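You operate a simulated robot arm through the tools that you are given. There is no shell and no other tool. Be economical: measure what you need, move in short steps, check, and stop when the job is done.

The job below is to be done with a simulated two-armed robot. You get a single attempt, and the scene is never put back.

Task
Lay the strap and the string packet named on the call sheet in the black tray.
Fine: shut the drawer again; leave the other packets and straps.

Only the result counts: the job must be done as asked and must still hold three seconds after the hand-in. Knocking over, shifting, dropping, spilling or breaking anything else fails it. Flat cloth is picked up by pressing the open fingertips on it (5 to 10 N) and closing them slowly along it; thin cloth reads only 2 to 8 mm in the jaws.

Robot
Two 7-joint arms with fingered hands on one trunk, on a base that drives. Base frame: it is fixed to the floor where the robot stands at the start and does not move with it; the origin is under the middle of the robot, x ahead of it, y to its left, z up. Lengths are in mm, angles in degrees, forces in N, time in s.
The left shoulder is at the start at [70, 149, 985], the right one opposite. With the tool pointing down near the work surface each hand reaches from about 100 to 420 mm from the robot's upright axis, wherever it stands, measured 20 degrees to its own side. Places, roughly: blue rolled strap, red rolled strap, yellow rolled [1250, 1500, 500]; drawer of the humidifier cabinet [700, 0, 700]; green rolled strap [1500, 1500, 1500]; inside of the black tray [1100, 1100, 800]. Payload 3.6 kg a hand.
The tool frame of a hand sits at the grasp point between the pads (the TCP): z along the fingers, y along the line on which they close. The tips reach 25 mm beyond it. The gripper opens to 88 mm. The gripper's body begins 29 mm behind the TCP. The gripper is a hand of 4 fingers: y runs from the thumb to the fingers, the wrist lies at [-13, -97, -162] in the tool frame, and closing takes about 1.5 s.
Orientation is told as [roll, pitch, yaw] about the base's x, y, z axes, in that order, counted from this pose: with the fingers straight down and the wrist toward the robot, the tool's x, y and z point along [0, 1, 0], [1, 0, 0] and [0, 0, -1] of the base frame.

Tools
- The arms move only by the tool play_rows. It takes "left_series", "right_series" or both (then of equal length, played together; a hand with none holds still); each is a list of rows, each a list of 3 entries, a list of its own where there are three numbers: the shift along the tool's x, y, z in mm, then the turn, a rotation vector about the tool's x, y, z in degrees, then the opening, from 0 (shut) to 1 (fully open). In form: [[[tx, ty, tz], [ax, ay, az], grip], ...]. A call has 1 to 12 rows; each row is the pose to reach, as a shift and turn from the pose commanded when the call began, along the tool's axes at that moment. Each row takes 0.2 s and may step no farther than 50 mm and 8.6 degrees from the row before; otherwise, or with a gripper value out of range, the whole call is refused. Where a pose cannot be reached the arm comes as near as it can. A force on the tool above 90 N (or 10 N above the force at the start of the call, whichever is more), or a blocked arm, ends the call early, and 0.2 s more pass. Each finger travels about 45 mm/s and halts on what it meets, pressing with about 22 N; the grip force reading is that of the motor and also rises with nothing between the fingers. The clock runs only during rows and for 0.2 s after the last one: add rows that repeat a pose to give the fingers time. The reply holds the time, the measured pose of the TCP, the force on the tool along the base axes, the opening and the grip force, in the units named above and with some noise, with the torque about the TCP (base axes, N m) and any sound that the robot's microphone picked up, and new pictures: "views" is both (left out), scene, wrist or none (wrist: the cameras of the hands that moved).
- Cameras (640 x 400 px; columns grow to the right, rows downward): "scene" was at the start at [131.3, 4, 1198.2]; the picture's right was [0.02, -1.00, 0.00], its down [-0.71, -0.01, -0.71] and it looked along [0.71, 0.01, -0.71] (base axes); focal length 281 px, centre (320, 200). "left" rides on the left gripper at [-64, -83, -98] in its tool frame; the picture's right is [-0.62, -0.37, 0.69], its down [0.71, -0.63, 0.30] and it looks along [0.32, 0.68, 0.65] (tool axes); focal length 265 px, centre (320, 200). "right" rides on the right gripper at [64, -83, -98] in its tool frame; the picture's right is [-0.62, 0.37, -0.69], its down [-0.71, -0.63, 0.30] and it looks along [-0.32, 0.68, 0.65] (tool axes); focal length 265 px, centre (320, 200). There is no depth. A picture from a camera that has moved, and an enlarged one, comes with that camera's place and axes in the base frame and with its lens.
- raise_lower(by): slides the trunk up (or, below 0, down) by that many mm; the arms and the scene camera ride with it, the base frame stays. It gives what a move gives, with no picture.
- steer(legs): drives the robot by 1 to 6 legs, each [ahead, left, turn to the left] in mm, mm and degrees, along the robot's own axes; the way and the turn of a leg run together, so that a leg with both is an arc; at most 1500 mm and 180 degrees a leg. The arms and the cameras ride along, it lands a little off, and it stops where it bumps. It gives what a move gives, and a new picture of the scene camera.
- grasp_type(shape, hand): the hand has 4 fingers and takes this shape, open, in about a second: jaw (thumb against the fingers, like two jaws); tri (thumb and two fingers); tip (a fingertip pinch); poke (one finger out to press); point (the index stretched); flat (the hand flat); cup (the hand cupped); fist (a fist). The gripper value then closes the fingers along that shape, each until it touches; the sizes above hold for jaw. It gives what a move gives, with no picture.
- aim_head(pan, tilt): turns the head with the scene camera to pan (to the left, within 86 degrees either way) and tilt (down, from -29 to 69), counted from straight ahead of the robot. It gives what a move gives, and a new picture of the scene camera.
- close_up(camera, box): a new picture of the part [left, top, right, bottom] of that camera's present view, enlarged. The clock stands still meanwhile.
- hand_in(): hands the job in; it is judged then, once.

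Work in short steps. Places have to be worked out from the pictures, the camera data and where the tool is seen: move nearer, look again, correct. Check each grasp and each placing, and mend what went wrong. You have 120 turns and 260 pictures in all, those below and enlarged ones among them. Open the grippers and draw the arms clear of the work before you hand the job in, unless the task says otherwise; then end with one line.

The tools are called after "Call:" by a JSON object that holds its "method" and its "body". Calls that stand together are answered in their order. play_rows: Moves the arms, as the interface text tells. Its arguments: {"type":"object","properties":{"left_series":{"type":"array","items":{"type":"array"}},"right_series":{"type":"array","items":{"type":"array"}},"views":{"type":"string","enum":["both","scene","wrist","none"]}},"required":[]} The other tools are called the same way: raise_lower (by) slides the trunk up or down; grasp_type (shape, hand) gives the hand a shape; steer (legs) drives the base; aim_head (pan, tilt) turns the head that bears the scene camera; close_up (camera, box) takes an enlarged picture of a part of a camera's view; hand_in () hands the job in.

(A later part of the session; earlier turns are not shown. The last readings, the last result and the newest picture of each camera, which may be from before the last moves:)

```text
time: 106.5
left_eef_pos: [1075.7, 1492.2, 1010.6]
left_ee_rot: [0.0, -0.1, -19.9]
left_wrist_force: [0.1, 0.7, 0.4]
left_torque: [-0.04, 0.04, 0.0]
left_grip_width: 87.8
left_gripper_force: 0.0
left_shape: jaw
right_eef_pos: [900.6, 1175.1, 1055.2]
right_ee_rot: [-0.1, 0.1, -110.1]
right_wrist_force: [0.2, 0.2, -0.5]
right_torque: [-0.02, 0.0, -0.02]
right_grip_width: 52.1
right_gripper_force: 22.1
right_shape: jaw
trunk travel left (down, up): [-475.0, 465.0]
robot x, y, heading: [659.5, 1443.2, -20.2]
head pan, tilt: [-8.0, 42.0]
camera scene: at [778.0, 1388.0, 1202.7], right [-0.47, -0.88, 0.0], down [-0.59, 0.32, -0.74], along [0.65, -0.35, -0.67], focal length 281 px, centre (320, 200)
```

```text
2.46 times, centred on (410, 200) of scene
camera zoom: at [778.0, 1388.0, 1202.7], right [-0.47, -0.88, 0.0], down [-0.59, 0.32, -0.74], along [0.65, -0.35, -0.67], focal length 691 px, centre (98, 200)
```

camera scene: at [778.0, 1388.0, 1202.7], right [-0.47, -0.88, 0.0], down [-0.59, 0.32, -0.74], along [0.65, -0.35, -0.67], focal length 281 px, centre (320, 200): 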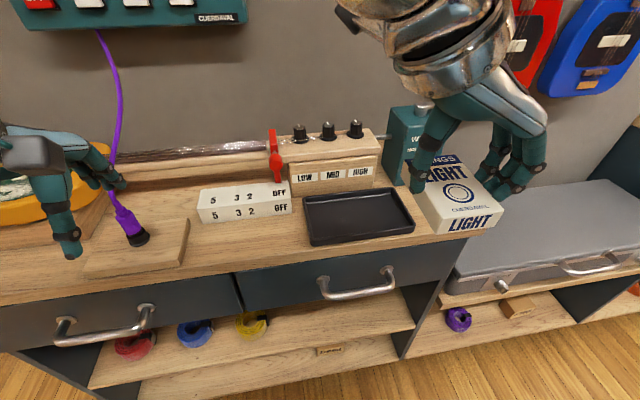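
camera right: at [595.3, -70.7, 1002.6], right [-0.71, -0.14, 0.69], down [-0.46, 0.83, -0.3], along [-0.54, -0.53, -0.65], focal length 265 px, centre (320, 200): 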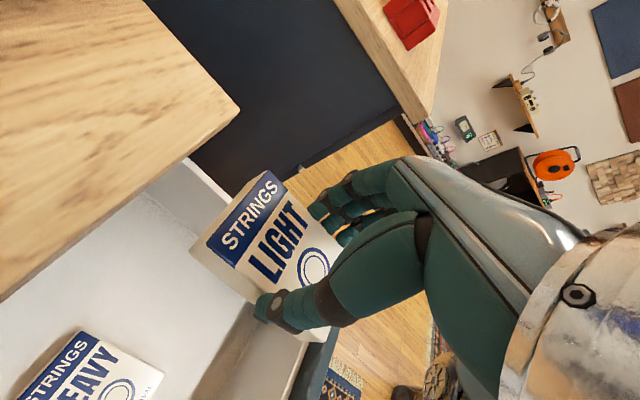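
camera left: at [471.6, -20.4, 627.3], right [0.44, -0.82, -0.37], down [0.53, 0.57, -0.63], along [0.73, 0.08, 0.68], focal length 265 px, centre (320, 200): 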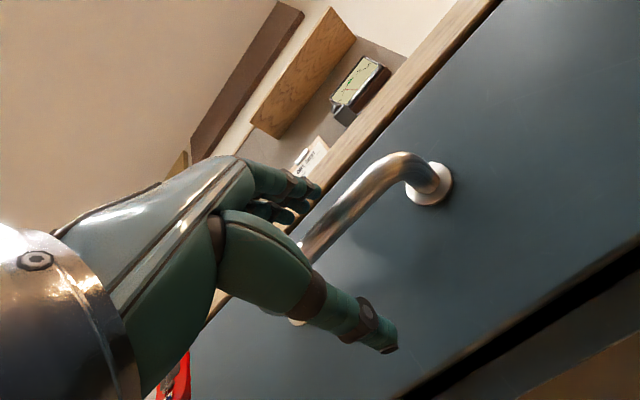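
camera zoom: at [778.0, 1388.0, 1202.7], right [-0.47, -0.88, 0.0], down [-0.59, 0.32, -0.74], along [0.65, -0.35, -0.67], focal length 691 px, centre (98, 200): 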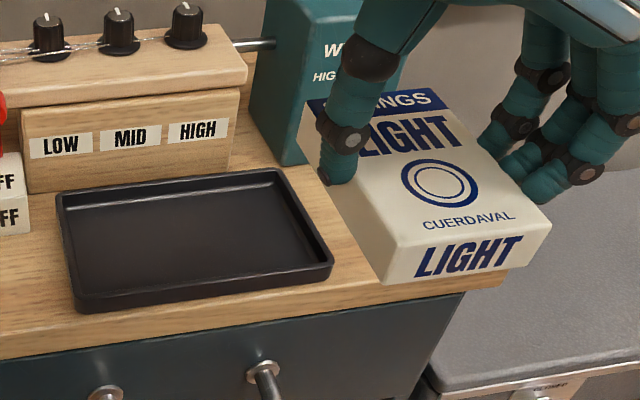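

Packet measures ~85 × 54 × 22, its bottom ~39 below the TCP. I'll lay it lengthwise in the right half of the tray: I tuck the left hand, and turn the right hand back 90° while moving it over the tray, staying high.

Call:
{"method": "play_rows", "body": {"left_series": [[[0, -15, -20], [0, 0, 0], 1], [[0, -30, -40], [0, 0, 0], 1], [[0, -45, -60], [0, 0, 0], 1], [[0, -60, -80], [0, 0, 0], 1], [[0, -60, -100], [0, 0, 0], 1], [[0, -60, -100], [0, 0, 0], 1], [[0, -60, -100], [0, 0, 0], 1], [[0, -60, -100], [0, 0, 0], 1], [[0, -60, -100], [0, 0, 0], 1], [[0, -60, -100], [0, 0, 0], 1], [[0, -60, -100], [0, 0, 0], 1], [[0, -60, -100], [0, 0, 0], 1]], "right_series": [[[10, -2, 0], [0, 0, -8], 0.3], [[20, -4, 0], [0, 0, -16], 0.3], [[35, -6, 5], [0, 0, -24], 0.3], [[50, -8, 10], [0, 0, -32], 0.3], [[65, -10, 15], [0, 0, -40], 0.3], [[80, -12, 20], [0, 0, -48], 0.3], [[95, -14, 30], [0, 0, -56], 0.3], [[110, -16, 40], [0, 0, -64], 0.3], [[125, -17, 50], [0, 0, -72], 0.3], [[145, -17, 60], [0, 0, -80], 0.3], [[165, -17, 65], [0, 0, -88], 0.3], [[180, -17, 70], [0, 0, -90], 0.3]]}}

```text
time: 109.1
left_eef_pos: [1020.5, 1513.0, 1110.2]
left_ee_rot: [0.0, 0.0, -20.1]
left_wrist_force: [0.0, 0.3, -0.5]
left_torque: [0.01, -0.01, 0.02]
left_grip_width: 87.8
left_gripper_force: 0.0
left_shape: jaw
right_eef_pos: [1076.9, 1129.3, 985.6]
right_ee_rot: [0.2, 0.0, -19.9]
right_wrist_force: [-0.2, 0.0, -1.0]
right_torque: [0.02, 0.01, 0.0]
right_grip_width: 52.2
right_gripper_force: 22.1
right_shape: jaw
trunk travel left (down, up): [-475.0, 465.0]
robot x, y, heading: [656.6, 1444.2, -20.2]
head pan, tilt: [-8.0, 42.0]
camera scene: at [778.8, 1387.5, 1202.6], right [-0.47, -0.88, 0.0], down [-0.59, 0.32, -0.74], along [0.65, -0.35, -0.67], focal length 281 px, centre (320, 200)
camera right: at [1021.0, 1217.2, 1083.1], right [0.13, -0.71, 0.69], down [-0.83, -0.46, -0.31], along [0.53, -0.54, -0.65], focal length 265 px, centre (320, 200)
camera left: at [921.8, 1482.0, 1208.3], right [-0.56, -0.46, -0.69], down [-0.35, 0.89, -0.3], along [0.75, 0.07, -0.65], focal length 265 px, centre (320, 200)
```

scene: 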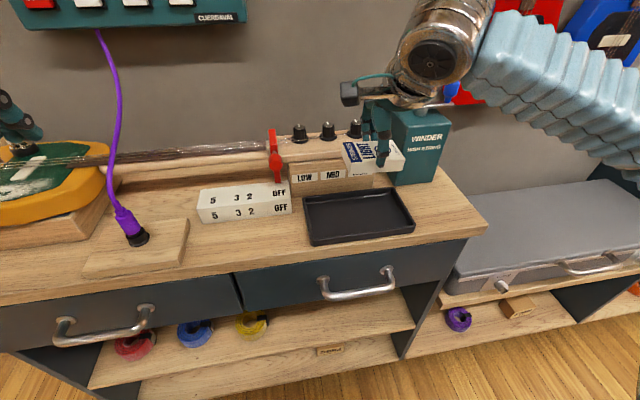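
right: 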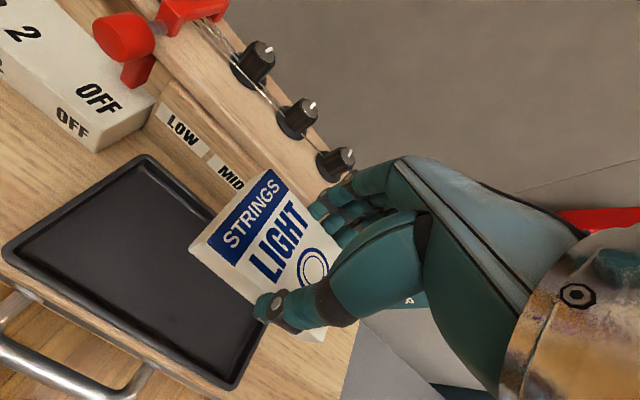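
left: 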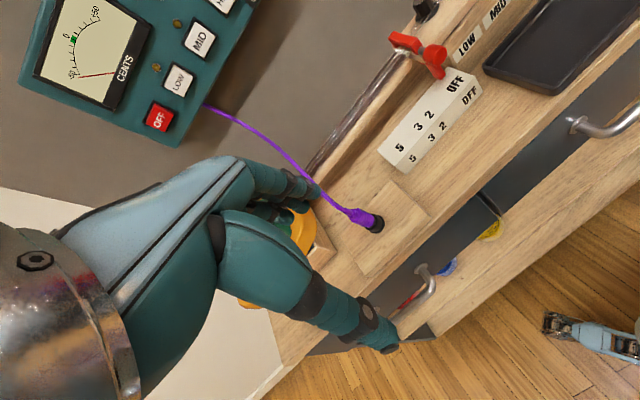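

Both cameras put the tray centre near [1071, 1154]. I shift 19 right and 9 back, and lower to z 890.

Call:
{"method": "play_rows", "body": {"right_series": [[[-10, -5, 0], [0, 0, 0], 0.3], [[-19, -9, 10], [0, 0, 0], 0.3], [[-19, -9, 35], [0, 0, 0], 0.3], [[-19, -9, 60], [0, 0, 0], 0.3], [[-19, -9, 80], [0, 0, 0], 0.3], [[-19, -9, 95], [0, 0, 0], 0.3]]}}

Call:
{"method": "close_up", "body": {"camera": "scene", "box": [280, 120, 460, 260]}}

```text
time: 110.5
left_eef_pos: [1021.1, 1514.0, 1110.5]
left_ee_rot: [0.0, -0.1, -19.9]
left_wrist_force: [-0.1, 0.9, 0.5]
left_torque: [0.01, 0.04, -0.01]
left_grip_width: 87.8
left_gripper_force: 0.0
left_shape: jaw
right_eef_pos: [1060.2, 1114.9, 889.5]
right_ee_rot: [0.2, 0.0, -19.9]
right_wrist_force: [0.0, 0.6, -0.7]
right_torque: [-0.01, 0.0, 0.0]
right_grip_width: 52.3
right_gripper_force: 22.3
right_shape: jaw
trunk travel left (down, up): [-475.0, 465.0]
robot x, y, heading: [656.2, 1442.3, -20.4]
head pan, tilt: [-8.0, 42.0]
camera scene: at [778.3, 1387.3, 1202.6], right [-0.47, -0.88, 0.0], down [-0.59, 0.32, -0.74], along [0.65, -0.35, -0.67], focal length 281 px, centre (320, 200)
camera right: at [1005.8, 1202.2, 987.8], right [0.13, -0.71, 0.69], down [-0.84, -0.45, -0.31], along [0.53, -0.54, -0.65], focal length 265 px, centre (320, 200)
```

scene: 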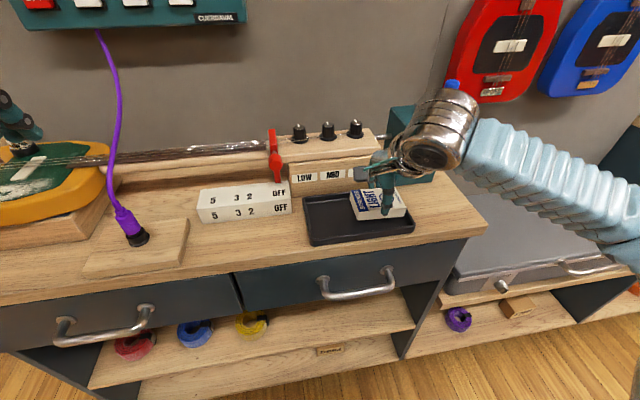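
right: 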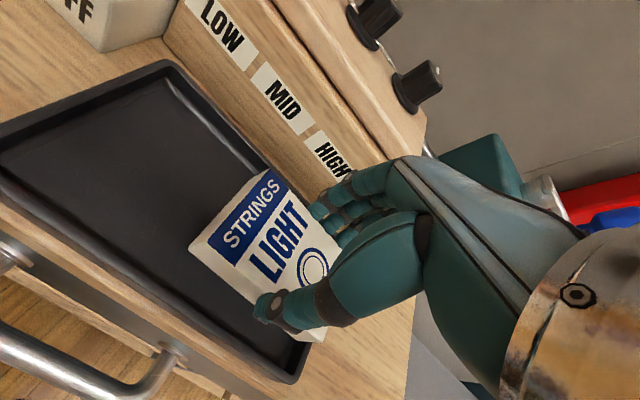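

```text
2.86 times, centred on (370, 190) of scene
camera zoom: at [778.3, 1387.3, 1202.6], right [-0.47, -0.88, 0.0], down [-0.59, 0.32, -0.74], along [0.65, -0.35, -0.67], focal length 802 px, centre (177, 229)
```

zoom: 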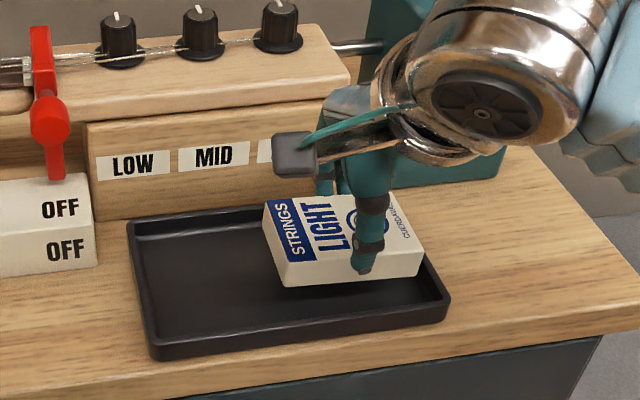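

The packet hovers over the right half, close to the right wall. I shift it 6 mm left and lower gently to the tray floor.

Call:
{"method": "play_rows", "body": {"right_series": [[[6, -1, 0], [0, 0, 0], 0.3], [[6, -1, 8], [0, 0, 0], 0.3], [[6, -1, 14], [0, 0, 0], 0.3], [[6, -1, 18], [0, 0, 0], 0.3]]}}

Call:
{"method": "close_up", "body": {"camera": "scene", "box": [280, 120, 460, 260]}}

```text
time: 111.5
left_eef_pos: [1021.1, 1513.6, 1110.6]
left_ee_rot: [0.0, 0.0, -20.0]
left_wrist_force: [0.8, -0.4, 0.5]
left_torque: [0.02, -0.01, 0.02]
left_grip_width: 87.7
left_gripper_force: 0.1
left_shape: jaw
right_eef_pos: [1062.5, 1120.1, 871.4]
right_ee_rot: [0.2, 0.0, -20.1]
right_wrist_force: [-0.2, -0.3, 0.0]
right_torque: [0.0, 0.03, -0.04]
right_grip_width: 52.3
right_gripper_force: 22.4
right_shape: jaw
trunk travel left (down, up): [-475.0, 465.0]
robot x, y, heading: [657.3, 1441.5, -20.2]
head pan, tilt: [-8.0, 42.0]
camera scene: at [778.4, 1387.5, 1202.6], right [-0.47, -0.88, 0.0], down [-0.59, 0.32, -0.74], along [0.65, -0.35, -0.67], focal length 281 px, centre (320, 200)
camera right: at [1007.6, 1208.6, 969.6], right [0.13, -0.71, 0.69], down [-0.84, -0.46, -0.31], along [0.53, -0.54, -0.65], focal length 265 px, centre (320, 200)
```

scene: 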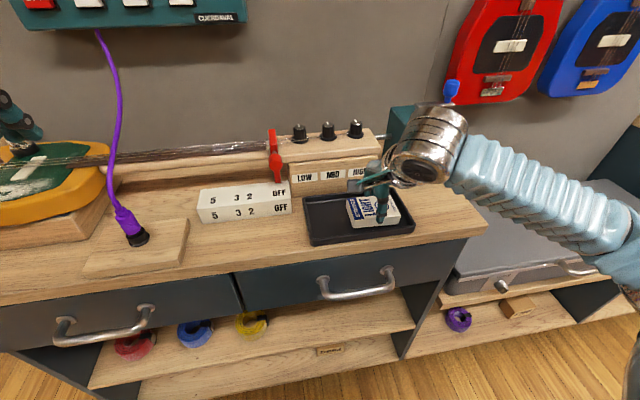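
right: 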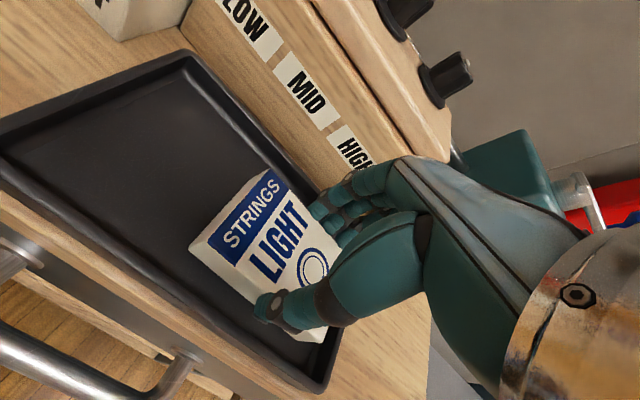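

```text
2.86 times, centred on (370, 190) of scene
camera zoom: at [778.4, 1387.5, 1202.6], right [-0.47, -0.88, 0.0], down [-0.59, 0.32, -0.74], along [0.65, -0.35, -0.67], focal length 802 px, centre (177, 229)
```

zoom: 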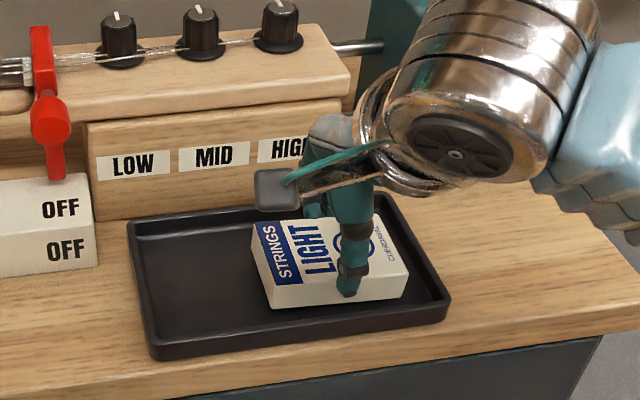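

The packet is almost on the floor. I shift 7 mm right and lower until contact.

Call:
{"method": "play_rows", "body": {"right_series": [[[-7, 0, 2], [0, 0, 0], 0.3], [[-7, 0, 5], [0, 0, 0], 0.3], [[-7, 0, 7], [0, 0, 0], 0.3]], "views": "none"}}

Call:
{"method": "close_up", "body": {"camera": "scene", "box": [280, 120, 460, 260]}}

```text
time: 112.3
left_eef_pos: [1019.9, 1514.3, 1111.3]
left_ee_rot: [0.0, 0.1, -19.9]
left_wrist_force: [-0.5, 0.3, -0.7]
left_torque: [0.01, 0.02, -0.02]
left_grip_width: 87.8
left_gripper_force: 0.0
left_shape: jaw
right_eef_pos: [1060.0, 1113.1, 865.7]
right_ee_rot: [0.2, -0.3, -20.0]
right_wrist_force: [1.5, -0.4, 4.7]
right_torque: [-0.02, 0.07, 0.04]
right_grip_width: 52.4
right_gripper_force: 22.1
right_shape: jaw
trunk travel left (down, up): [-475.0, 465.0]
robot x, y, heading: [657.1, 1440.8, -20.1]
head pan, tilt: [-8.0, 42.0]
```

```text
2.86 times, centred on (370, 190) of scene
camera zoom: at [777.8, 1388.1, 1202.8], right [-0.47, -0.88, 0.0], down [-0.59, 0.32, -0.74], along [0.66, -0.35, -0.67], focal length 802 px, centre (177, 229)
```

zoom: 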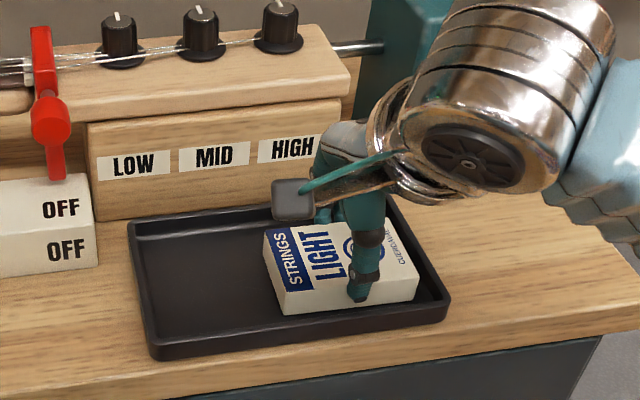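

Contact (5 N up) and the packet lies within the walls. I open just enough and lift off.

Call:
{"method": "play_rows", "body": {"right_series": [[[0, 0, 0], [0, 0, 0], 0.62], [[0, 0, 0], [0, 0, 0], 0.68], [[0, 0, 0], [0, 0, 0], 0.72], [[0, 0, 0], [0, 0, 0], 0.74], [[0, 0, -10], [0, 0, 0], 0.74], [[0, 0, -25], [0, 0, 0], 0.74], [[0, 0, -45], [0, 0, 0], 0.74], [[0, 0, -70], [0, 0, 0], 0.74], [[0, 0, -100], [0, 0, 0], 0.74], [[0, -20, -130], [0, 0, 0], 0.74], [[0, -50, -150], [0, 0, 0], 0.74], [[0, -80, -170], [0, 0, 0], 0.74]]}}

Call:
{"method": "close_up", "body": {"camera": "scene", "box": [280, 120, 460, 260]}}

```text
time: 114.9
left_eef_pos: [1019.6, 1515.8, 1110.3]
left_ee_rot: [0.0, -0.1, -19.9]
left_wrist_force: [0.4, 0.0, 0.6]
left_torque: [0.05, 0.02, -0.04]
left_grip_width: 87.8
left_gripper_force: 0.0
left_shape: jaw
right_eef_pos: [981.5, 1141.2, 1034.3]
right_ee_rot: [0.1, 0.0, -20.0]
right_wrist_force: [-0.6, -1.1, -0.2]
right_torque: [0.01, 0.0, -0.03]
right_grip_width: 64.9
right_gripper_force: 0.0
right_shape: jaw
trunk travel left (down, up): [-475.0, 465.0]
robot x, y, heading: [655.4, 1441.9, -20.3]
head pan, tilt: [-8.0, 42.0]
camera scene: at [777.0, 1388.4, 1202.8], right [-0.47, -0.88, 0.0], down [-0.59, 0.32, -0.74], along [0.66, -0.35, -0.67], focal length 281 px, centre (320, 200)
camera right: at [926.2, 1229.8, 1133.5], right [0.13, -0.71, 0.69], down [-0.84, -0.46, -0.31], along [0.53, -0.54, -0.65], focal length 265 px, centre (320, 200)
```

scene: 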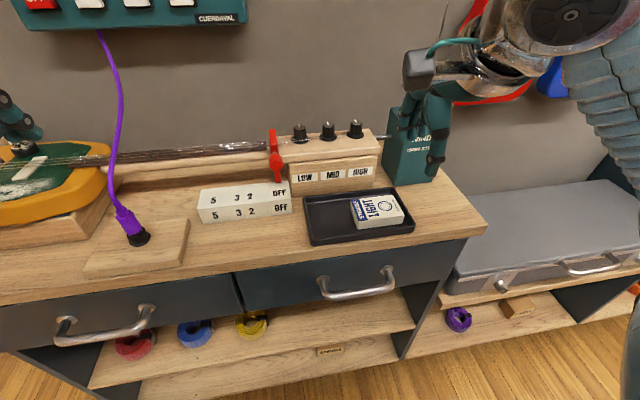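
right: 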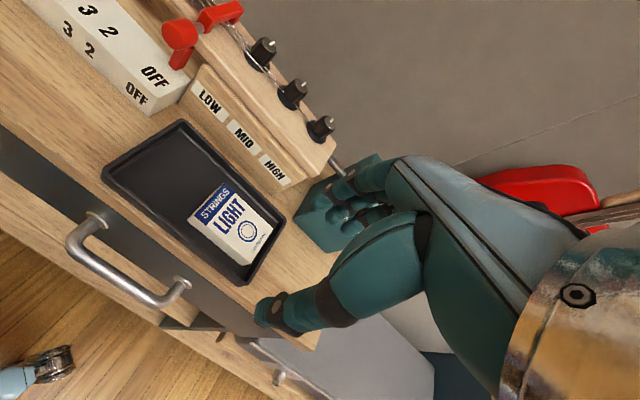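

```text
2.86 times, centred on (370, 190) of scene
camera zoom: at [777.0, 1388.4, 1202.8], right [-0.47, -0.88, 0.0], down [-0.59, 0.32, -0.74], along [0.66, -0.35, -0.67], focal length 802 px, centre (177, 229)
```

zoom: 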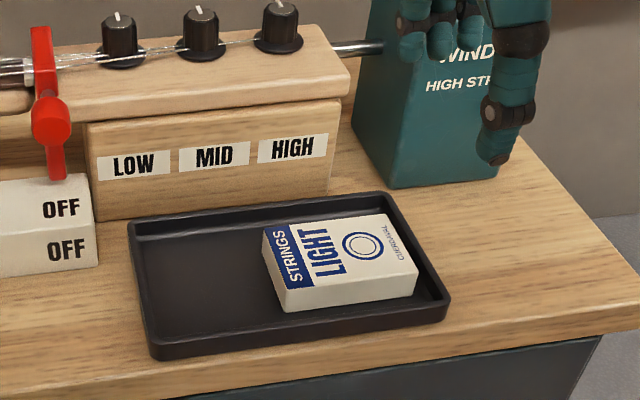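

The packet lies flat in the tray. The yellow strap triangulates to about [1193, 1392, 390] on the shelf. I tuck the right hand back and up, drive back 250 and lower the trunk 460 to look into the shelf.

Call:
{"method": "play_rows", "body": {"right_series": [[[0, -20, -30], [0, 0, 0], 0.74], [[0, -45, -60], [0, 0, 0], 0.74], [[0, -70, -90], [0, 0, 0], 0.74], [[0, -95, -115], [0, 0, 0], 0.74], [[0, -115, -115], [0, 0, 0], 0.74]], "views": "none"}}

Call:
{"method": "steer", "body": {"legs": [[-250, 0, 0]]}}

Call:
{"method": "raise_lower", "body": {"by": -460}}

Call:
{"method": "aim_head", "body": {"pan": 10, "tilt": 32}}

```text
time: 116.1
left_eef_pos: [1019.9, 1512.1, 1110.3]
left_ee_rot: [0.1, 0.0, -20.0]
left_wrist_force: [0.1, 0.6, 0.1]
left_torque: [0.01, 0.01, -0.01]
left_grip_width: 87.9
left_gripper_force: 0.1
left_shape: jaw
right_eef_pos: [876.6, 1177.0, 1149.8]
right_ee_rot: [0.2, 0.2, -20.1]
right_wrist_force: [-0.1, -0.5, 0.1]
right_torque: [0.0, 0.03, 0.0]
right_grip_width: 64.8
right_gripper_force: 0.0
right_shape: jaw
trunk travel left (down, up): [-475.0, 465.0]
robot x, y, heading: [661.4, 1443.7, -20.3]
head pan, tilt: [-8.0, 42.0]
```

```text
time: 119.9
left_eef_pos: [789.2, 1600.2, 1111.8]
left_ee_rot: [0.1, 0.0, -19.8]
left_wrist_force: [-0.9, -0.3, 1.1]
left_torque: [0.01, -0.01, -0.01]
left_grip_width: 88.0
left_gripper_force: 0.1
left_shape: jaw
right_eef_pos: [646.0, 1264.4, 1149.8]
right_ee_rot: [0.2, 0.1, -19.7]
right_wrist_force: [0.1, 0.8, -0.2]
right_torque: [-0.01, 0.01, -0.02]
right_grip_width: 64.9
right_gripper_force: 0.0
right_shape: jaw
trunk travel left (down, up): [-475.0, 465.0]
robot x, y, heading: [424.9, 1526.3, -20.1]
head pan, tilt: [-8.0, 42.0]
camera scene: at [544.9, 1473.2, 1202.6], right [-0.47, -0.88, 0.0], down [-0.59, 0.31, -0.74], along [0.66, -0.35, -0.67], focal length 281 px, centre (320, 200)
```

scene: 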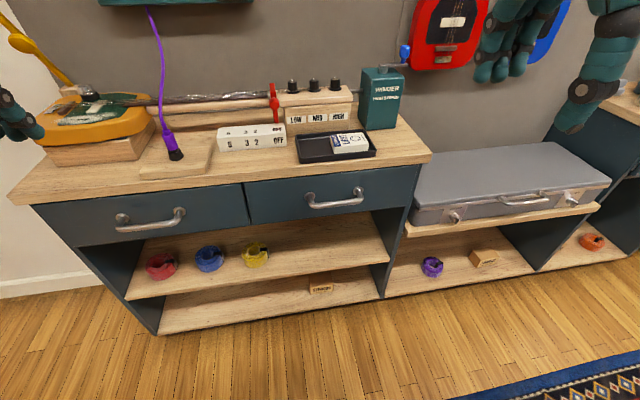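

```text
refused: -460 is not a number from -400 to 400
```

```text
time: 120.7
left_eef_pos: [788.9, 1599.8, 1110.3]
left_ee_rot: [0.0, 0.0, -19.7]
left_wrist_force: [0.5, 0.7, -0.2]
left_torque: [0.01, 0.03, 0.03]
left_grip_width: 87.9
left_gripper_force: 0.0
left_shape: jaw
right_eef_pos: [647.3, 1264.6, 1150.0]
right_ee_rot: [0.2, 0.0, -19.6]
right_wrist_force: [1.6, 0.4, -0.9]
right_torque: [0.01, -0.05, 0.0]
right_grip_width: 65.1
right_gripper_force: 0.1
right_shape: jaw
trunk travel left (down, up): [-475.0, 465.0]
robot x, y, heading: [426.9, 1531.1, -19.9]
head pan, tilt: [10.0, 32.0]
camera scene: at [559.4, 1497.2, 1217.8], right [-0.17, -0.98, 0.0], down [-0.52, 0.09, -0.85], along [0.83, -0.15, -0.53], focal length 281 px, centre (320, 200)
```

scene: 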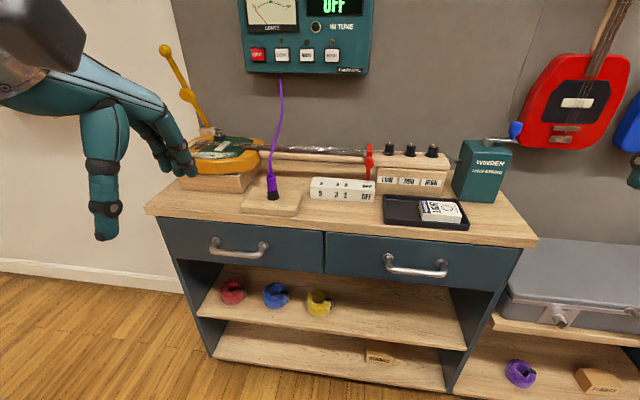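

The trunk takes at most 400 per move, so I lower it in two moves and look into the shelf.

Call:
{"method": "raise_lower", "body": {"by": -380}}

Call:
{"method": "raise_lower", "body": {"by": -80}}

Call:
{"method": "aim_head", "body": {"pan": 10, "tilt": 32}}

Call:
{"method": "close_up", "body": {"camera": "scene", "box": [180, 100, 480, 290]}}

```text
time: 124.4
left_eef_pos: [788.1, 1600.5, 730.1]
left_ee_rot: [-0.1, 0.0, -19.8]
left_wrist_force: [-0.4, -0.6, -1.1]
left_torque: [-0.03, -0.01, 0.0]
left_grip_width: 87.7
left_gripper_force: 0.1
left_shape: jaw
right_eef_pos: [646.3, 1263.9, 770.2]
right_ee_rot: [0.2, 0.0, -19.6]
right_wrist_force: [-0.8, -0.9, 0.4]
right_torque: [-0.01, 0.01, 0.03]
right_grip_width: 64.9
right_gripper_force: 0.0
right_shape: jaw
trunk travel left (down, up): [-95.0, 845.0]
robot x, y, heading: [425.1, 1527.4, -19.9]
head pan, tilt: [10.0, 32.0]
```

```text
time: 125.5
left_eef_pos: [788.4, 1599.9, 651.4]
left_ee_rot: [0.0, 0.1, -19.8]
left_wrist_force: [-0.2, -0.1, 0.3]
left_torque: [0.0, -0.01, 0.01]
left_grip_width: 87.6
left_gripper_force: 0.1
left_shape: jaw
right_eef_pos: [646.5, 1264.5, 690.1]
right_ee_rot: [0.2, 0.0, -19.7]
right_wrist_force: [-0.2, -0.6, 0.3]
right_torque: [0.01, -0.03, -0.03]
right_grip_width: 64.9
right_gripper_force: 0.0
right_shape: jaw
trunk travel left (down, up): [-15.0, 925.0]
robot x, y, heading: [420.3, 1531.4, -20.0]
head pan, tilt: [10.0, 32.0]
```

```text
time: 126.1
left_eef_pos: [788.7, 1599.7, 650.5]
left_ee_rot: [0.0, 0.0, -19.7]
left_wrist_force: [-0.1, -0.3, -0.3]
left_torque: [0.0, 0.02, 0.0]
left_grip_width: 87.7
left_gripper_force: 0.2
left_shape: jaw
right_eef_pos: [647.8, 1264.7, 688.6]
right_ee_rot: [0.3, 0.0, -19.7]
right_wrist_force: [0.2, 1.1, 0.3]
right_torque: [0.01, -0.03, 0.01]
right_grip_width: 65.0
right_gripper_force: 0.2
right_shape: jaw
trunk travel left (down, up): [-15.0, 925.0]
robot x, y, heading: [427.2, 1526.0, -19.9]
head pan, tilt: [10.0, 32.0]
camera scene: at [559.3, 1497.4, 757.8], right [-0.17, -0.98, 0.0], down [-0.52, 0.09, -0.85], along [0.84, -0.15, -0.53], focal length 281 px, centre (320, 200)
```

scene: 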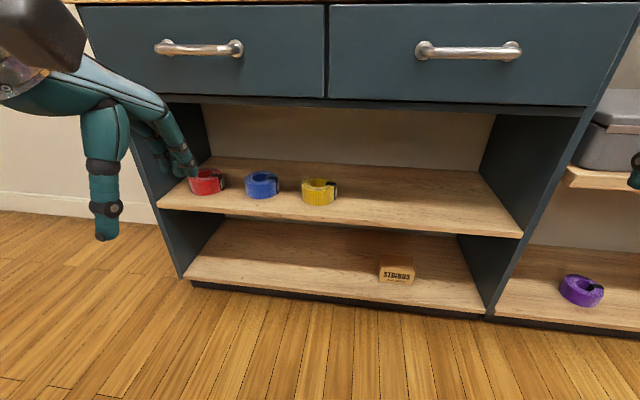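

```text
2.11 times, centred on (330, 195) of scene
camera zoom: at [559.3, 1497.4, 757.8], right [-0.17, -0.98, 0.0], down [-0.52, 0.09, -0.85], along [0.84, -0.15, -0.53], focal length 591 px, centre (299, 210)
```

zoom: 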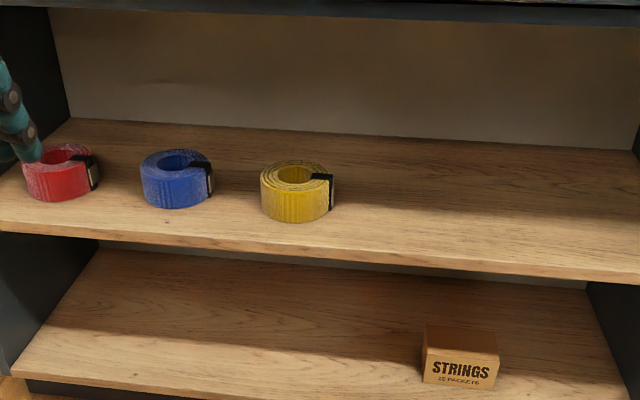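

Yellow sits at [1200, 1386, 376] with ~84 mm diameter and ~50 mm hole, too wide to span, so I'll pinch its far wall with the thumb in the hole. I move the right hand further out and shut it, and bring the left hand low with a 20° forward tilt.

Call:
{"method": "play_rows", "body": {"left_series": [[[-5, 0, 25], [-4, 0, 0], 1], [[-10, 0, 50], [-8, 0, 0], 1], [[-15, 0, 75], [-12, 0, 0], 0.8], [[-20, 0, 100], [-16, 0, 0], 0.6], [[-25, 5, 130], [-20, 0, 0], 0.5], [[-30, 10, 155], [-20, 0, 0], 0.45], [[-40, 15, 175], [-20, 0, 0], 0.45], [[-40, 15, 180], [-20, 0, 0], 0.45]], "right_series": [[[-20, -5, 0], [0, 0, 0], 0.4], [[-40, -10, 0], [0, 0, 0], 0.1], [[-60, -15, 0], [0, 0, 0], 0.1], [[-80, -20, 0], [0, 0, 0], 0.1], [[-90, -25, 0], [0, 0, 0], 0.1], [[-90, -30, 0], [0, 0, 0], 0.1], [[-90, -30, 0], [0, 0, 0], 0.1], [[-90, -30, 0], [0, 0, 0], 0.1]]}}

```text
time: 127.9
left_eef_pos: [849.3, 1495.7, 524.4]
left_ee_rot: [0.0, -19.9, -19.7]
left_wrist_force: [-0.9, 0.0, 0.0]
left_torque: [0.01, -0.02, -0.03]
left_grip_width: 40.0
left_gripper_force: 0.1
left_shape: jaw
left hand out of reach, approached as far as the arm can: row 3, 4, 5, 6, 7, 8
right_eef_pos: [588.1, 1189.8, 688.4]
right_ee_rot: [0.3, 0.1, -19.6]
right_wrist_force: [0.3, -0.2, 0.3]
right_torque: [0.04, 0.02, 0.0]
right_grip_width: 9.2
right_gripper_force: 0.1
right_shape: jaw
trunk travel left (down, up): [-15.0, 925.0]
robot x, y, heading: [421.9, 1529.6, -19.9]
head pan, tilt: [10.0, 32.0]
camera scene: at [559.5, 1497.3, 757.8], right [-0.17, -0.98, 0.0], down [-0.52, 0.09, -0.85], along [0.84, -0.15, -0.53], focal length 281 px, centre (320, 200)
camera right: at [532.8, 1278.5, 787.8], right [0.14, -0.71, 0.69], down [-0.83, -0.46, -0.31], along [0.53, -0.53, -0.66], focal length 265 px, centre (320, 200)
camera left: at [723.5, 1471.6, 587.2], right [-0.31, -0.55, -0.78], down [-0.22, 0.84, -0.5], along [0.92, 0.01, -0.38], focal length 265 px, centre (320, 200)
```

scene: 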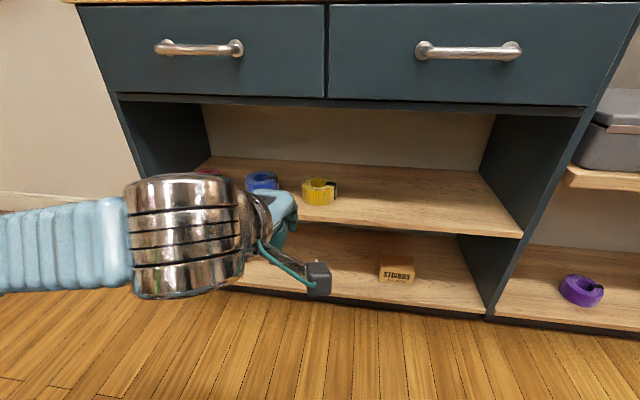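
right: 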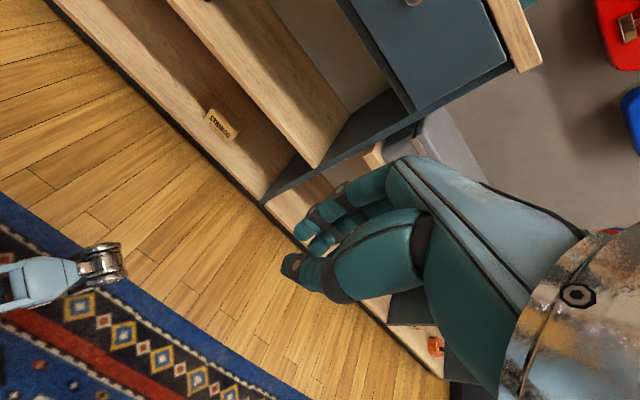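
left: 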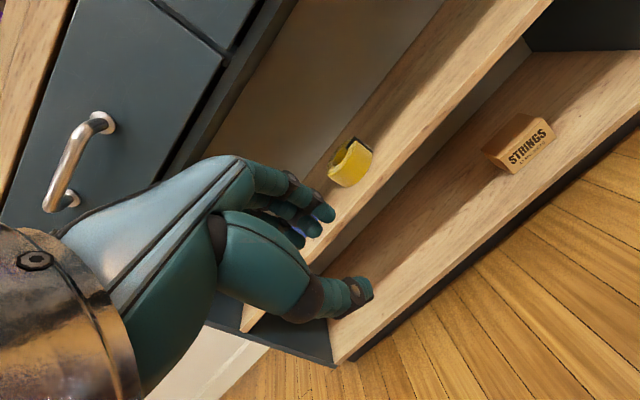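

The left hand came as near as it could (f 413, z 524), and both views show the yellow roll clearly. I lower it a bit further forward to z≈455 before driving in.

Call:
{"method": "play_rows", "body": {"left_series": [[[5, 7, 27], [0, 0, 0], 0.45], [[10, 14, 54], [0, 0, 0], 0.45], [[14, 21, 81], [0, 0, 0], 0.45], [[14, 21, 81], [0, 0, 0], 0.45]], "views": "none"}}

Call:
{"method": "steer", "body": {"legs": [[170, 0, 0]]}}

Call:
{"method": "close_up", "body": {"camera": "left", "box": [0, 0, 640, 400]}}

```text
time: 128.9
left_eef_pos: [900.7, 1492.9, 456.8]
left_ee_rot: [-0.1, -20.0, -19.6]
left_wrist_force: [-0.3, 0.0, 0.2]
left_torque: [0.0, 0.01, 0.02]
left_grip_width: 39.6
left_gripper_force: 0.0
left_shape: jaw
right_eef_pos: [588.5, 1189.8, 689.3]
right_ee_rot: [0.2, 0.0, -19.7]
right_wrist_force: [-0.6, -0.2, -0.7]
right_torque: [0.0, 0.0, -0.01]
right_grip_width: 9.2
right_gripper_force: 0.1
right_shape: jaw
trunk travel left (down, up): [-15.0, 925.0]
robot x, y, heading: [421.6, 1527.5, -19.7]
head pan, tilt: [10.0, 32.0]
```

```text
time: 131.7
left_eef_pos: [1057.6, 1434.5, 457.8]
left_ee_rot: [-0.1, -20.0, -19.8]
left_wrist_force: [-0.3, 0.1, 0.0]
left_torque: [0.01, 0.01, -0.01]
left_grip_width: 40.0
left_gripper_force: 0.1
left_shape: jaw
right_eef_pos: [744.3, 1132.4, 689.7]
right_ee_rot: [0.2, 0.0, -19.8]
right_wrist_force: [0.3, 0.3, -0.1]
right_torque: [0.01, 0.0, 0.03]
right_grip_width: 9.0
right_gripper_force: 0.1
right_shape: jaw
trunk travel left (down, up): [-15.0, 925.0]
robot x, y, heading: [582.0, 1469.8, -19.9]
head pan, tilt: [10.0, 32.0]
camera scene: at [719.5, 1438.7, 757.8], right [-0.17, -0.98, 0.0], down [-0.52, 0.09, -0.85], along [0.83, -0.15, -0.53], focal length 281 px, centre (320, 200)
```

scene: 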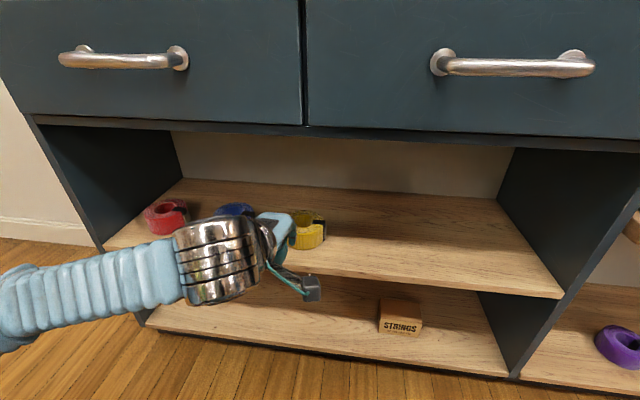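

```text
1.00 times, centred on (320, 200) of left (not enlarged: the box is as wide or as high as the picture)
camera zoom: at [931.2, 1412.2, 520.8], right [-0.31, -0.55, -0.78], down [-0.22, 0.84, -0.5], along [0.92, 0.01, -0.38], focal length 265 px, centre (320, 200)
```

zoom: 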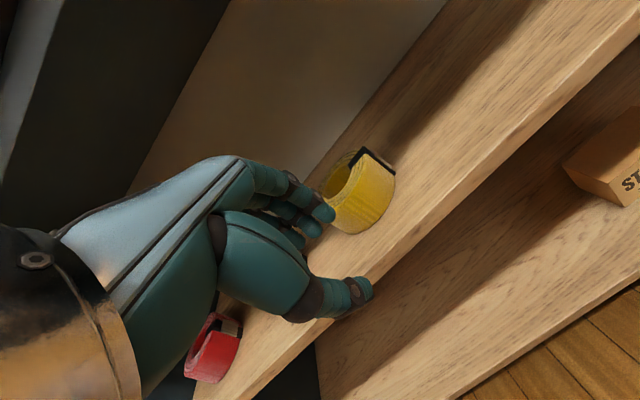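

Both cameras agree the roll's centre is at about [1197, 1386]. I drive 130 further and recheck before lowering over its far wall.

Call:
{"method": "steer", "body": {"legs": [[130, 0, 0]]}}

Call:
{"method": "close_up", "body": {"camera": "left", "box": [0, 0, 640, 400]}}

Call:
{"method": "close_up", "body": {"camera": "scene", "box": [130, 150, 430, 340]}}

```text
time: 134.0
left_eef_pos: [1180.1, 1390.0, 457.1]
left_ee_rot: [0.0, -20.0, -19.8]
left_wrist_force: [-0.1, 0.3, -0.7]
left_torque: [-0.01, 0.01, -0.01]
left_grip_width: 39.5
left_gripper_force: 0.1
left_shape: jaw
right_eef_pos: [868.0, 1088.3, 688.7]
right_ee_rot: [0.2, 0.0, -19.9]
right_wrist_force: [0.6, -0.3, 0.2]
right_torque: [0.01, 0.0, 0.01]
right_grip_width: 8.9
right_gripper_force: 0.0
right_shape: jaw
trunk travel left (down, up): [-15.0, 925.0]
robot x, y, heading: [711.0, 1422.6, -20.3]
head pan, tilt: [10.0, 32.0]
camera scene: at [845.5, 1392.7, 757.8], right [-0.17, -0.98, 0.0], down [-0.52, 0.09, -0.85], along [0.84, -0.15, -0.53], focal length 281 px, centre (320, 200)
```

scene: 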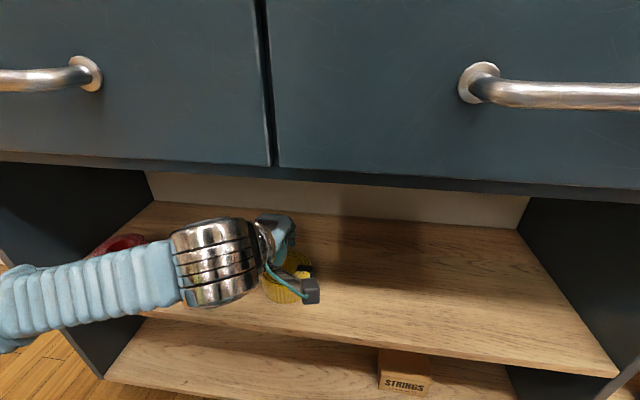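

```text
1.00 times, centred on (320, 200) of left (not enlarged: the box is as wide or as high as the picture)
camera zoom: at [1054.4, 1367.4, 520.8], right [-0.31, -0.55, -0.78], down [-0.22, 0.84, -0.5], along [0.92, 0.01, -0.38], focal length 265 px, centre (320, 200)
```

zoom: 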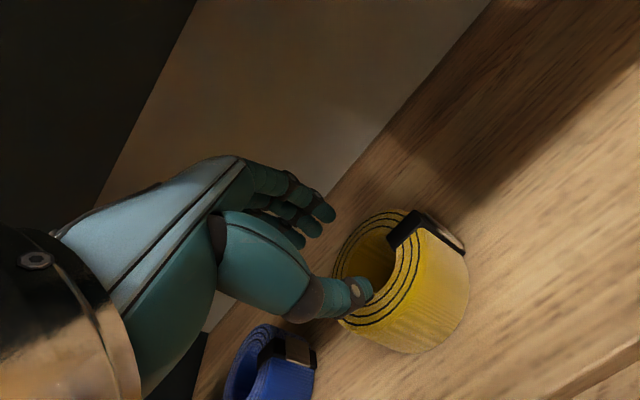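

```text
2.11 times, centred on (280, 245) of scene
camera zoom: at [845.5, 1392.7, 757.8], right [-0.17, -0.98, 0.0], down [-0.52, 0.09, -0.85], along [0.84, -0.15, -0.53], focal length 591 px, centre (404, 105)
```

zoom: 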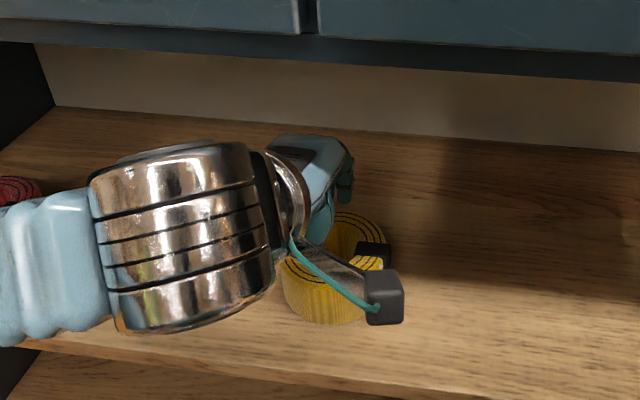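

The ring's centre is confirmed at [1200, 1386]; the TCP must go 54 ahead and 3 left to straddle the far wall. I move there and 20 lower, then view.

Call:
{"method": "play_rows", "body": {"left_series": [[[1, 17, 6], [0, 0, 0], 0.45], [[2, 34, 12], [0, 0, 0], 0.45], [[3, 51, 18], [0, 0, 0], 0.45], [[3, 44, 37], [0, 0, 0], 0.45], [[3, 44, 37], [0, 0, 0], 0.45]], "views": "wrist"}}

Call:
{"method": "close_up", "body": {"camera": "scene", "box": [180, 180, 380, 320]}}

```text
time: 135.2
left_eef_pos: [1232.5, 1374.6, 439.3]
left_ee_rot: [0.0, -19.9, -19.8]
left_wrist_force: [-0.2, 0.9, -0.9]
left_torque: [-0.01, 0.04, 0.0]
left_grip_width: 39.7
left_gripper_force: 0.1
left_shape: jaw
right_eef_pos: [868.4, 1087.9, 689.0]
right_ee_rot: [0.2, 0.0, -19.9]
right_wrist_force: [-0.2, 0.7, -0.2]
right_torque: [0.0, 0.01, 0.01]
right_grip_width: 9.2
right_gripper_force: 0.1
right_shape: jaw
trunk travel left (down, up): [-15.0, 925.0]
robot x, y, heading: [712.2, 1420.3, -19.9]
head pan, tilt: [10.0, 32.0]
camera left: at [1106.6, 1352.4, 501.9], right [-0.31, -0.55, -0.78], down [-0.22, 0.84, -0.5], along [0.92, 0.01, -0.38], focal length 265 px, centre (320, 200)
```

left: 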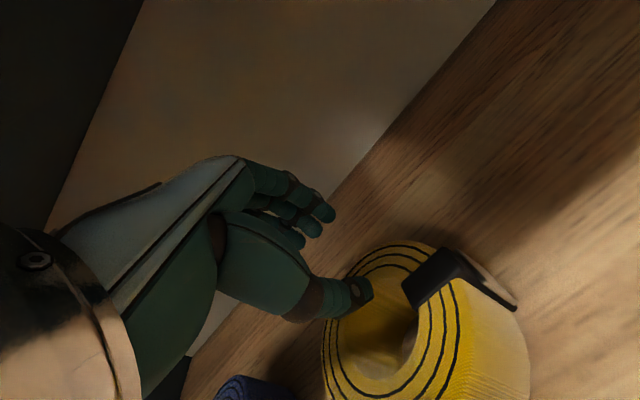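

```text
2.86 times, centred on (280, 250) of scene
camera zoom: at [845.7, 1392.7, 757.8], right [-0.17, -0.98, 0.0], down [-0.52, 0.09, -0.85], along [0.83, -0.15, -0.53], focal length 802 px, centre (434, 57)
```

zoom: 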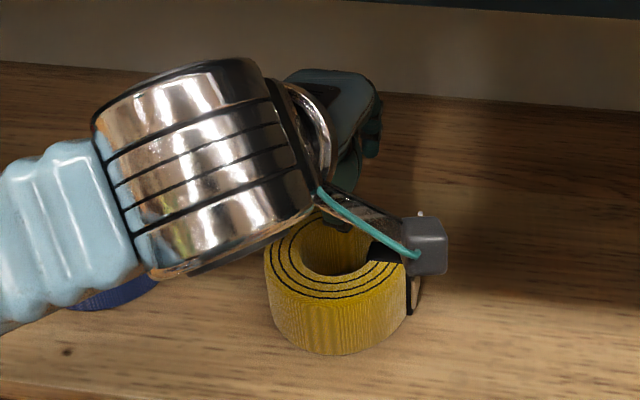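

The ring: outer ~84, hole ~43, centre ~[1196, 1387]. Accounting for the tilt of the fingers, I back up 10 mm and lower so the thumb enters the hole and the fingers go behind the far wall.

Call:
{"method": "play_rows", "body": {"left_series": [[[0, -9.4, -3.4], [0, 0, 0], 0.45], [[0, -14, 9], [0, 0, 0], 0.45], [[0, -18, 21], [0, 0, 0], 0.45], [[0, -22, 31], [0, 0, 0], 0.45], [[0, -25.5, 41], [0, 0, 0], 0.45]], "views": "wrist"}}

Call:
{"method": "close_up", "body": {"camera": "scene", "box": [180, 180, 380, 320]}}

Call:
{"method": "close_up", "body": {"camera": "left", "box": [260, 180, 560, 400]}}

```text
time: 136.4
left_eef_pos: [1222.6, 1376.8, 392.6]
left_ee_rot: [0.1, -20.4, -19.7]
left_wrist_force: [-1.7, 2.1, 12.4]
left_torque: [0.13, 0.3, -0.01]
left_grip_width: 38.7
left_gripper_force: 0.1
left_shape: jaw
right_eef_pos: [868.5, 1088.9, 689.3]
right_ee_rot: [0.4, -0.1, -19.8]
right_wrist_force: [0.1, -0.4, 0.5]
right_torque: [-0.01, 0.03, 0.0]
right_grip_width: 8.9
right_gripper_force: 0.1
right_shape: jaw
trunk travel left (down, up): [-15.0, 925.0]
robot x, y, heading: [711.1, 1423.1, -20.1]
head pan, tilt: [10.0, 32.0]
camera left: at [1096.1, 1355.0, 455.9], right [-0.31, -0.55, -0.78], down [-0.21, 0.84, -0.51], along [0.93, 0.01, -0.38], focal length 265 px, centre (320, 200)
```

left: 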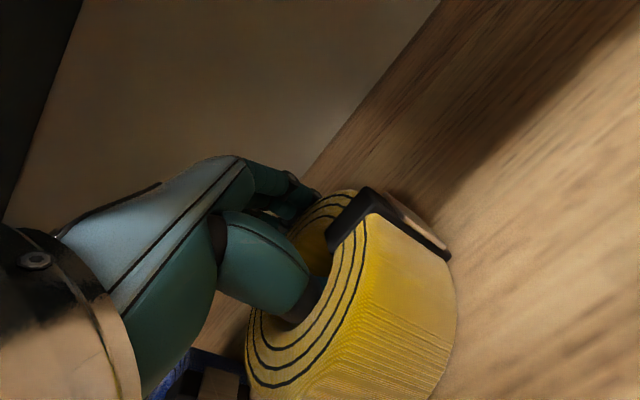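

```text
2.86 times, centred on (280, 250) of scene
camera zoom: at [844.6, 1392.8, 758.3], right [-0.17, -0.98, 0.0], down [-0.52, 0.09, -0.85], along [0.84, -0.15, -0.53], focal length 802 px, centre (434, 57)
```

zoom: 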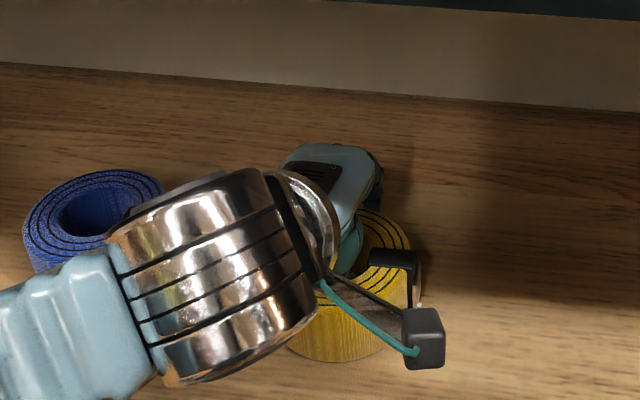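

```text
1.82 times, centred on (410, 290) of left
camera zoom: at [1096.1, 1355.0, 455.9], right [-0.31, -0.55, -0.78], down [-0.21, 0.84, -0.51], along [0.93, 0.01, -0.38], focal length 483 px, centre (156, 36)
```

zoom: 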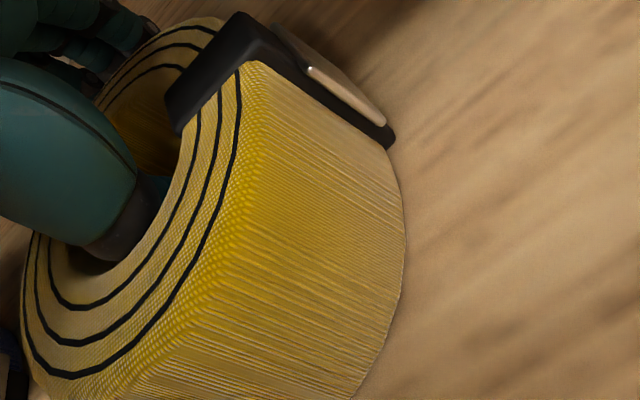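

The thumb is in the hole with the fingers at the far wall; there is a 12 N upward push, so I rise 3 mm and close slowly, expecting about 20 mm.

Call:
{"method": "play_rows", "body": {"left_series": [[[0, 1, -3], [0, 0, 0], 0.4], [[0, 1, -3], [0, 0, 0], 0.33], [[0, 1, -3], [0, 0, 0], 0.26], [[0, 1, -3], [0, 0, 0], 0.2], [[0, 1, -3], [0, 0, 0], 0.1], [[0, 1, -3], [0, 0, 0], 0.05], [[0, 1, -3], [0, 0, 0], 0.05]], "views": "wrist"}}

Call:
{"method": "close_up", "body": {"camera": "scene", "box": [180, 180, 380, 320]}}

```text
time: 138.0
left_eef_pos: [1224.0, 1378.4, 393.0]
left_ee_rot: [0.1, -20.0, -19.8]
left_wrist_force: [0.0, 0.8, 0.5]
left_torque: [0.02, 0.09, -0.06]
left_grip_width: 15.0
left_gripper_force: 22.0
left_shape: jaw
right_eef_pos: [867.6, 1086.8, 688.4]
right_ee_rot: [0.3, 0.0, -19.8]
right_wrist_force: [0.4, -0.8, -0.1]
right_torque: [0.0, 0.03, -0.03]
right_grip_width: 8.9
right_gripper_force: 0.1
right_shape: jaw
trunk travel left (down, up): [-15.0, 925.0]
robot x, y, heading: [709.9, 1426.9, -20.1]
head pan, tilt: [10.0, 32.0]
camera left: at [1097.1, 1355.2, 456.7], right [-0.31, -0.55, -0.78], down [-0.22, 0.84, -0.5], along [0.92, 0.01, -0.38], focal length 265 px, centre (320, 200)
```

left: 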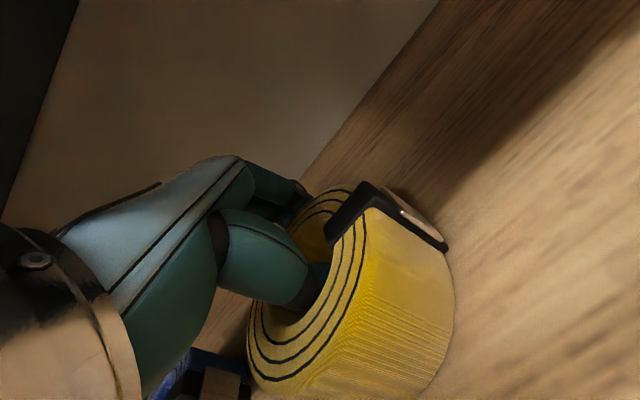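

```text
2.86 times, centred on (280, 250) of scene
camera zoom: at [845.7, 1392.7, 757.8], right [-0.17, -0.98, 0.0], down [-0.52, 0.09, -0.85], along [0.83, -0.15, -0.53], focal length 802 px, centre (434, 57)
```

zoom: 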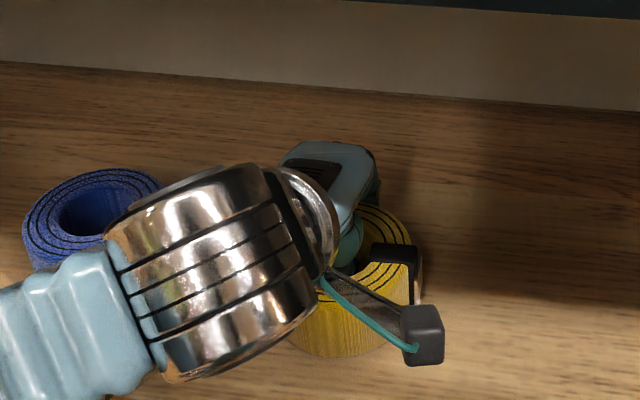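

Held at 15 mm, 22 N — the wall thickness. I lift 40 mm straight up and check that the roll comes along.

Call:
{"method": "play_rows", "body": {"left_series": [[[0, 3, -9], [0, 0, 0], 0.05], [[0, 7, -19], [0, 0, 0], 0.05], [[0, 10, -28], [0, 0, 0], 0.05], [[0, 14, -38], [0, 0, 0], 0.05], [[0, 14, -38], [0, 0, 0], 0.05]], "views": "wrist"}}

Call:
{"method": "close_up", "body": {"camera": "scene", "box": [180, 180, 380, 320]}}

```text
time: 139.2
left_eef_pos: [1223.5, 1378.5, 435.1]
left_ee_rot: [0.0, -19.8, -19.8]
left_wrist_force: [-0.4, -0.3, -1.7]
left_torque: [-0.04, -0.02, 0.0]
left_grip_width: 15.0
left_gripper_force: 22.1
left_shape: jaw
right_eef_pos: [868.4, 1088.0, 689.6]
right_ee_rot: [0.2, 0.0, -19.8]
right_wrist_force: [0.9, -0.7, -0.4]
right_torque: [0.02, 0.0, 0.06]
right_grip_width: 8.9
right_gripper_force: 0.0
right_shape: jaw
trunk travel left (down, up): [-15.0, 925.0]
robot x, y, heading: [711.8, 1425.1, -20.2]
head pan, tilt: [10.0, 32.0]
camera left: at [1097.6, 1354.8, 498.1], right [-0.31, -0.55, -0.78], down [-0.22, 0.84, -0.5], along [0.92, 0.01, -0.38], focal length 265 px, centre (320, 200)
```

left: 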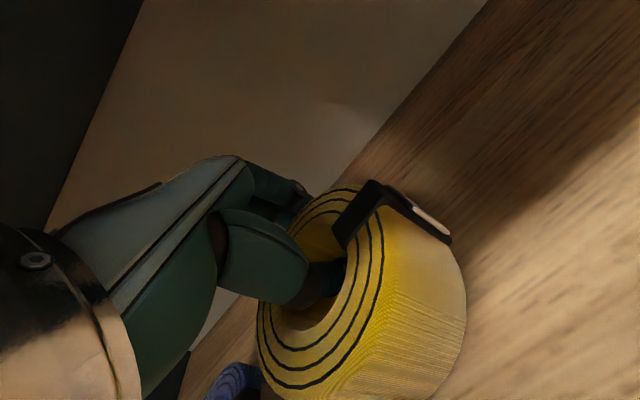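

```text
2.86 times, centred on (280, 250) of scene
camera zoom: at [845.8, 1392.6, 757.8], right [-0.17, -0.98, 0.0], down [-0.52, 0.09, -0.85], along [0.83, -0.15, -0.53], focal length 802 px, centre (434, 57)
```

zoom: 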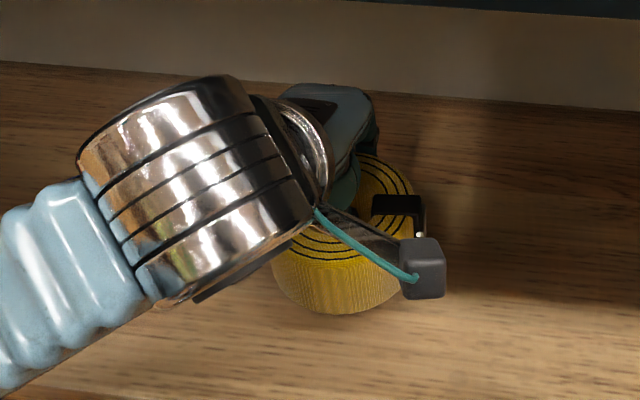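

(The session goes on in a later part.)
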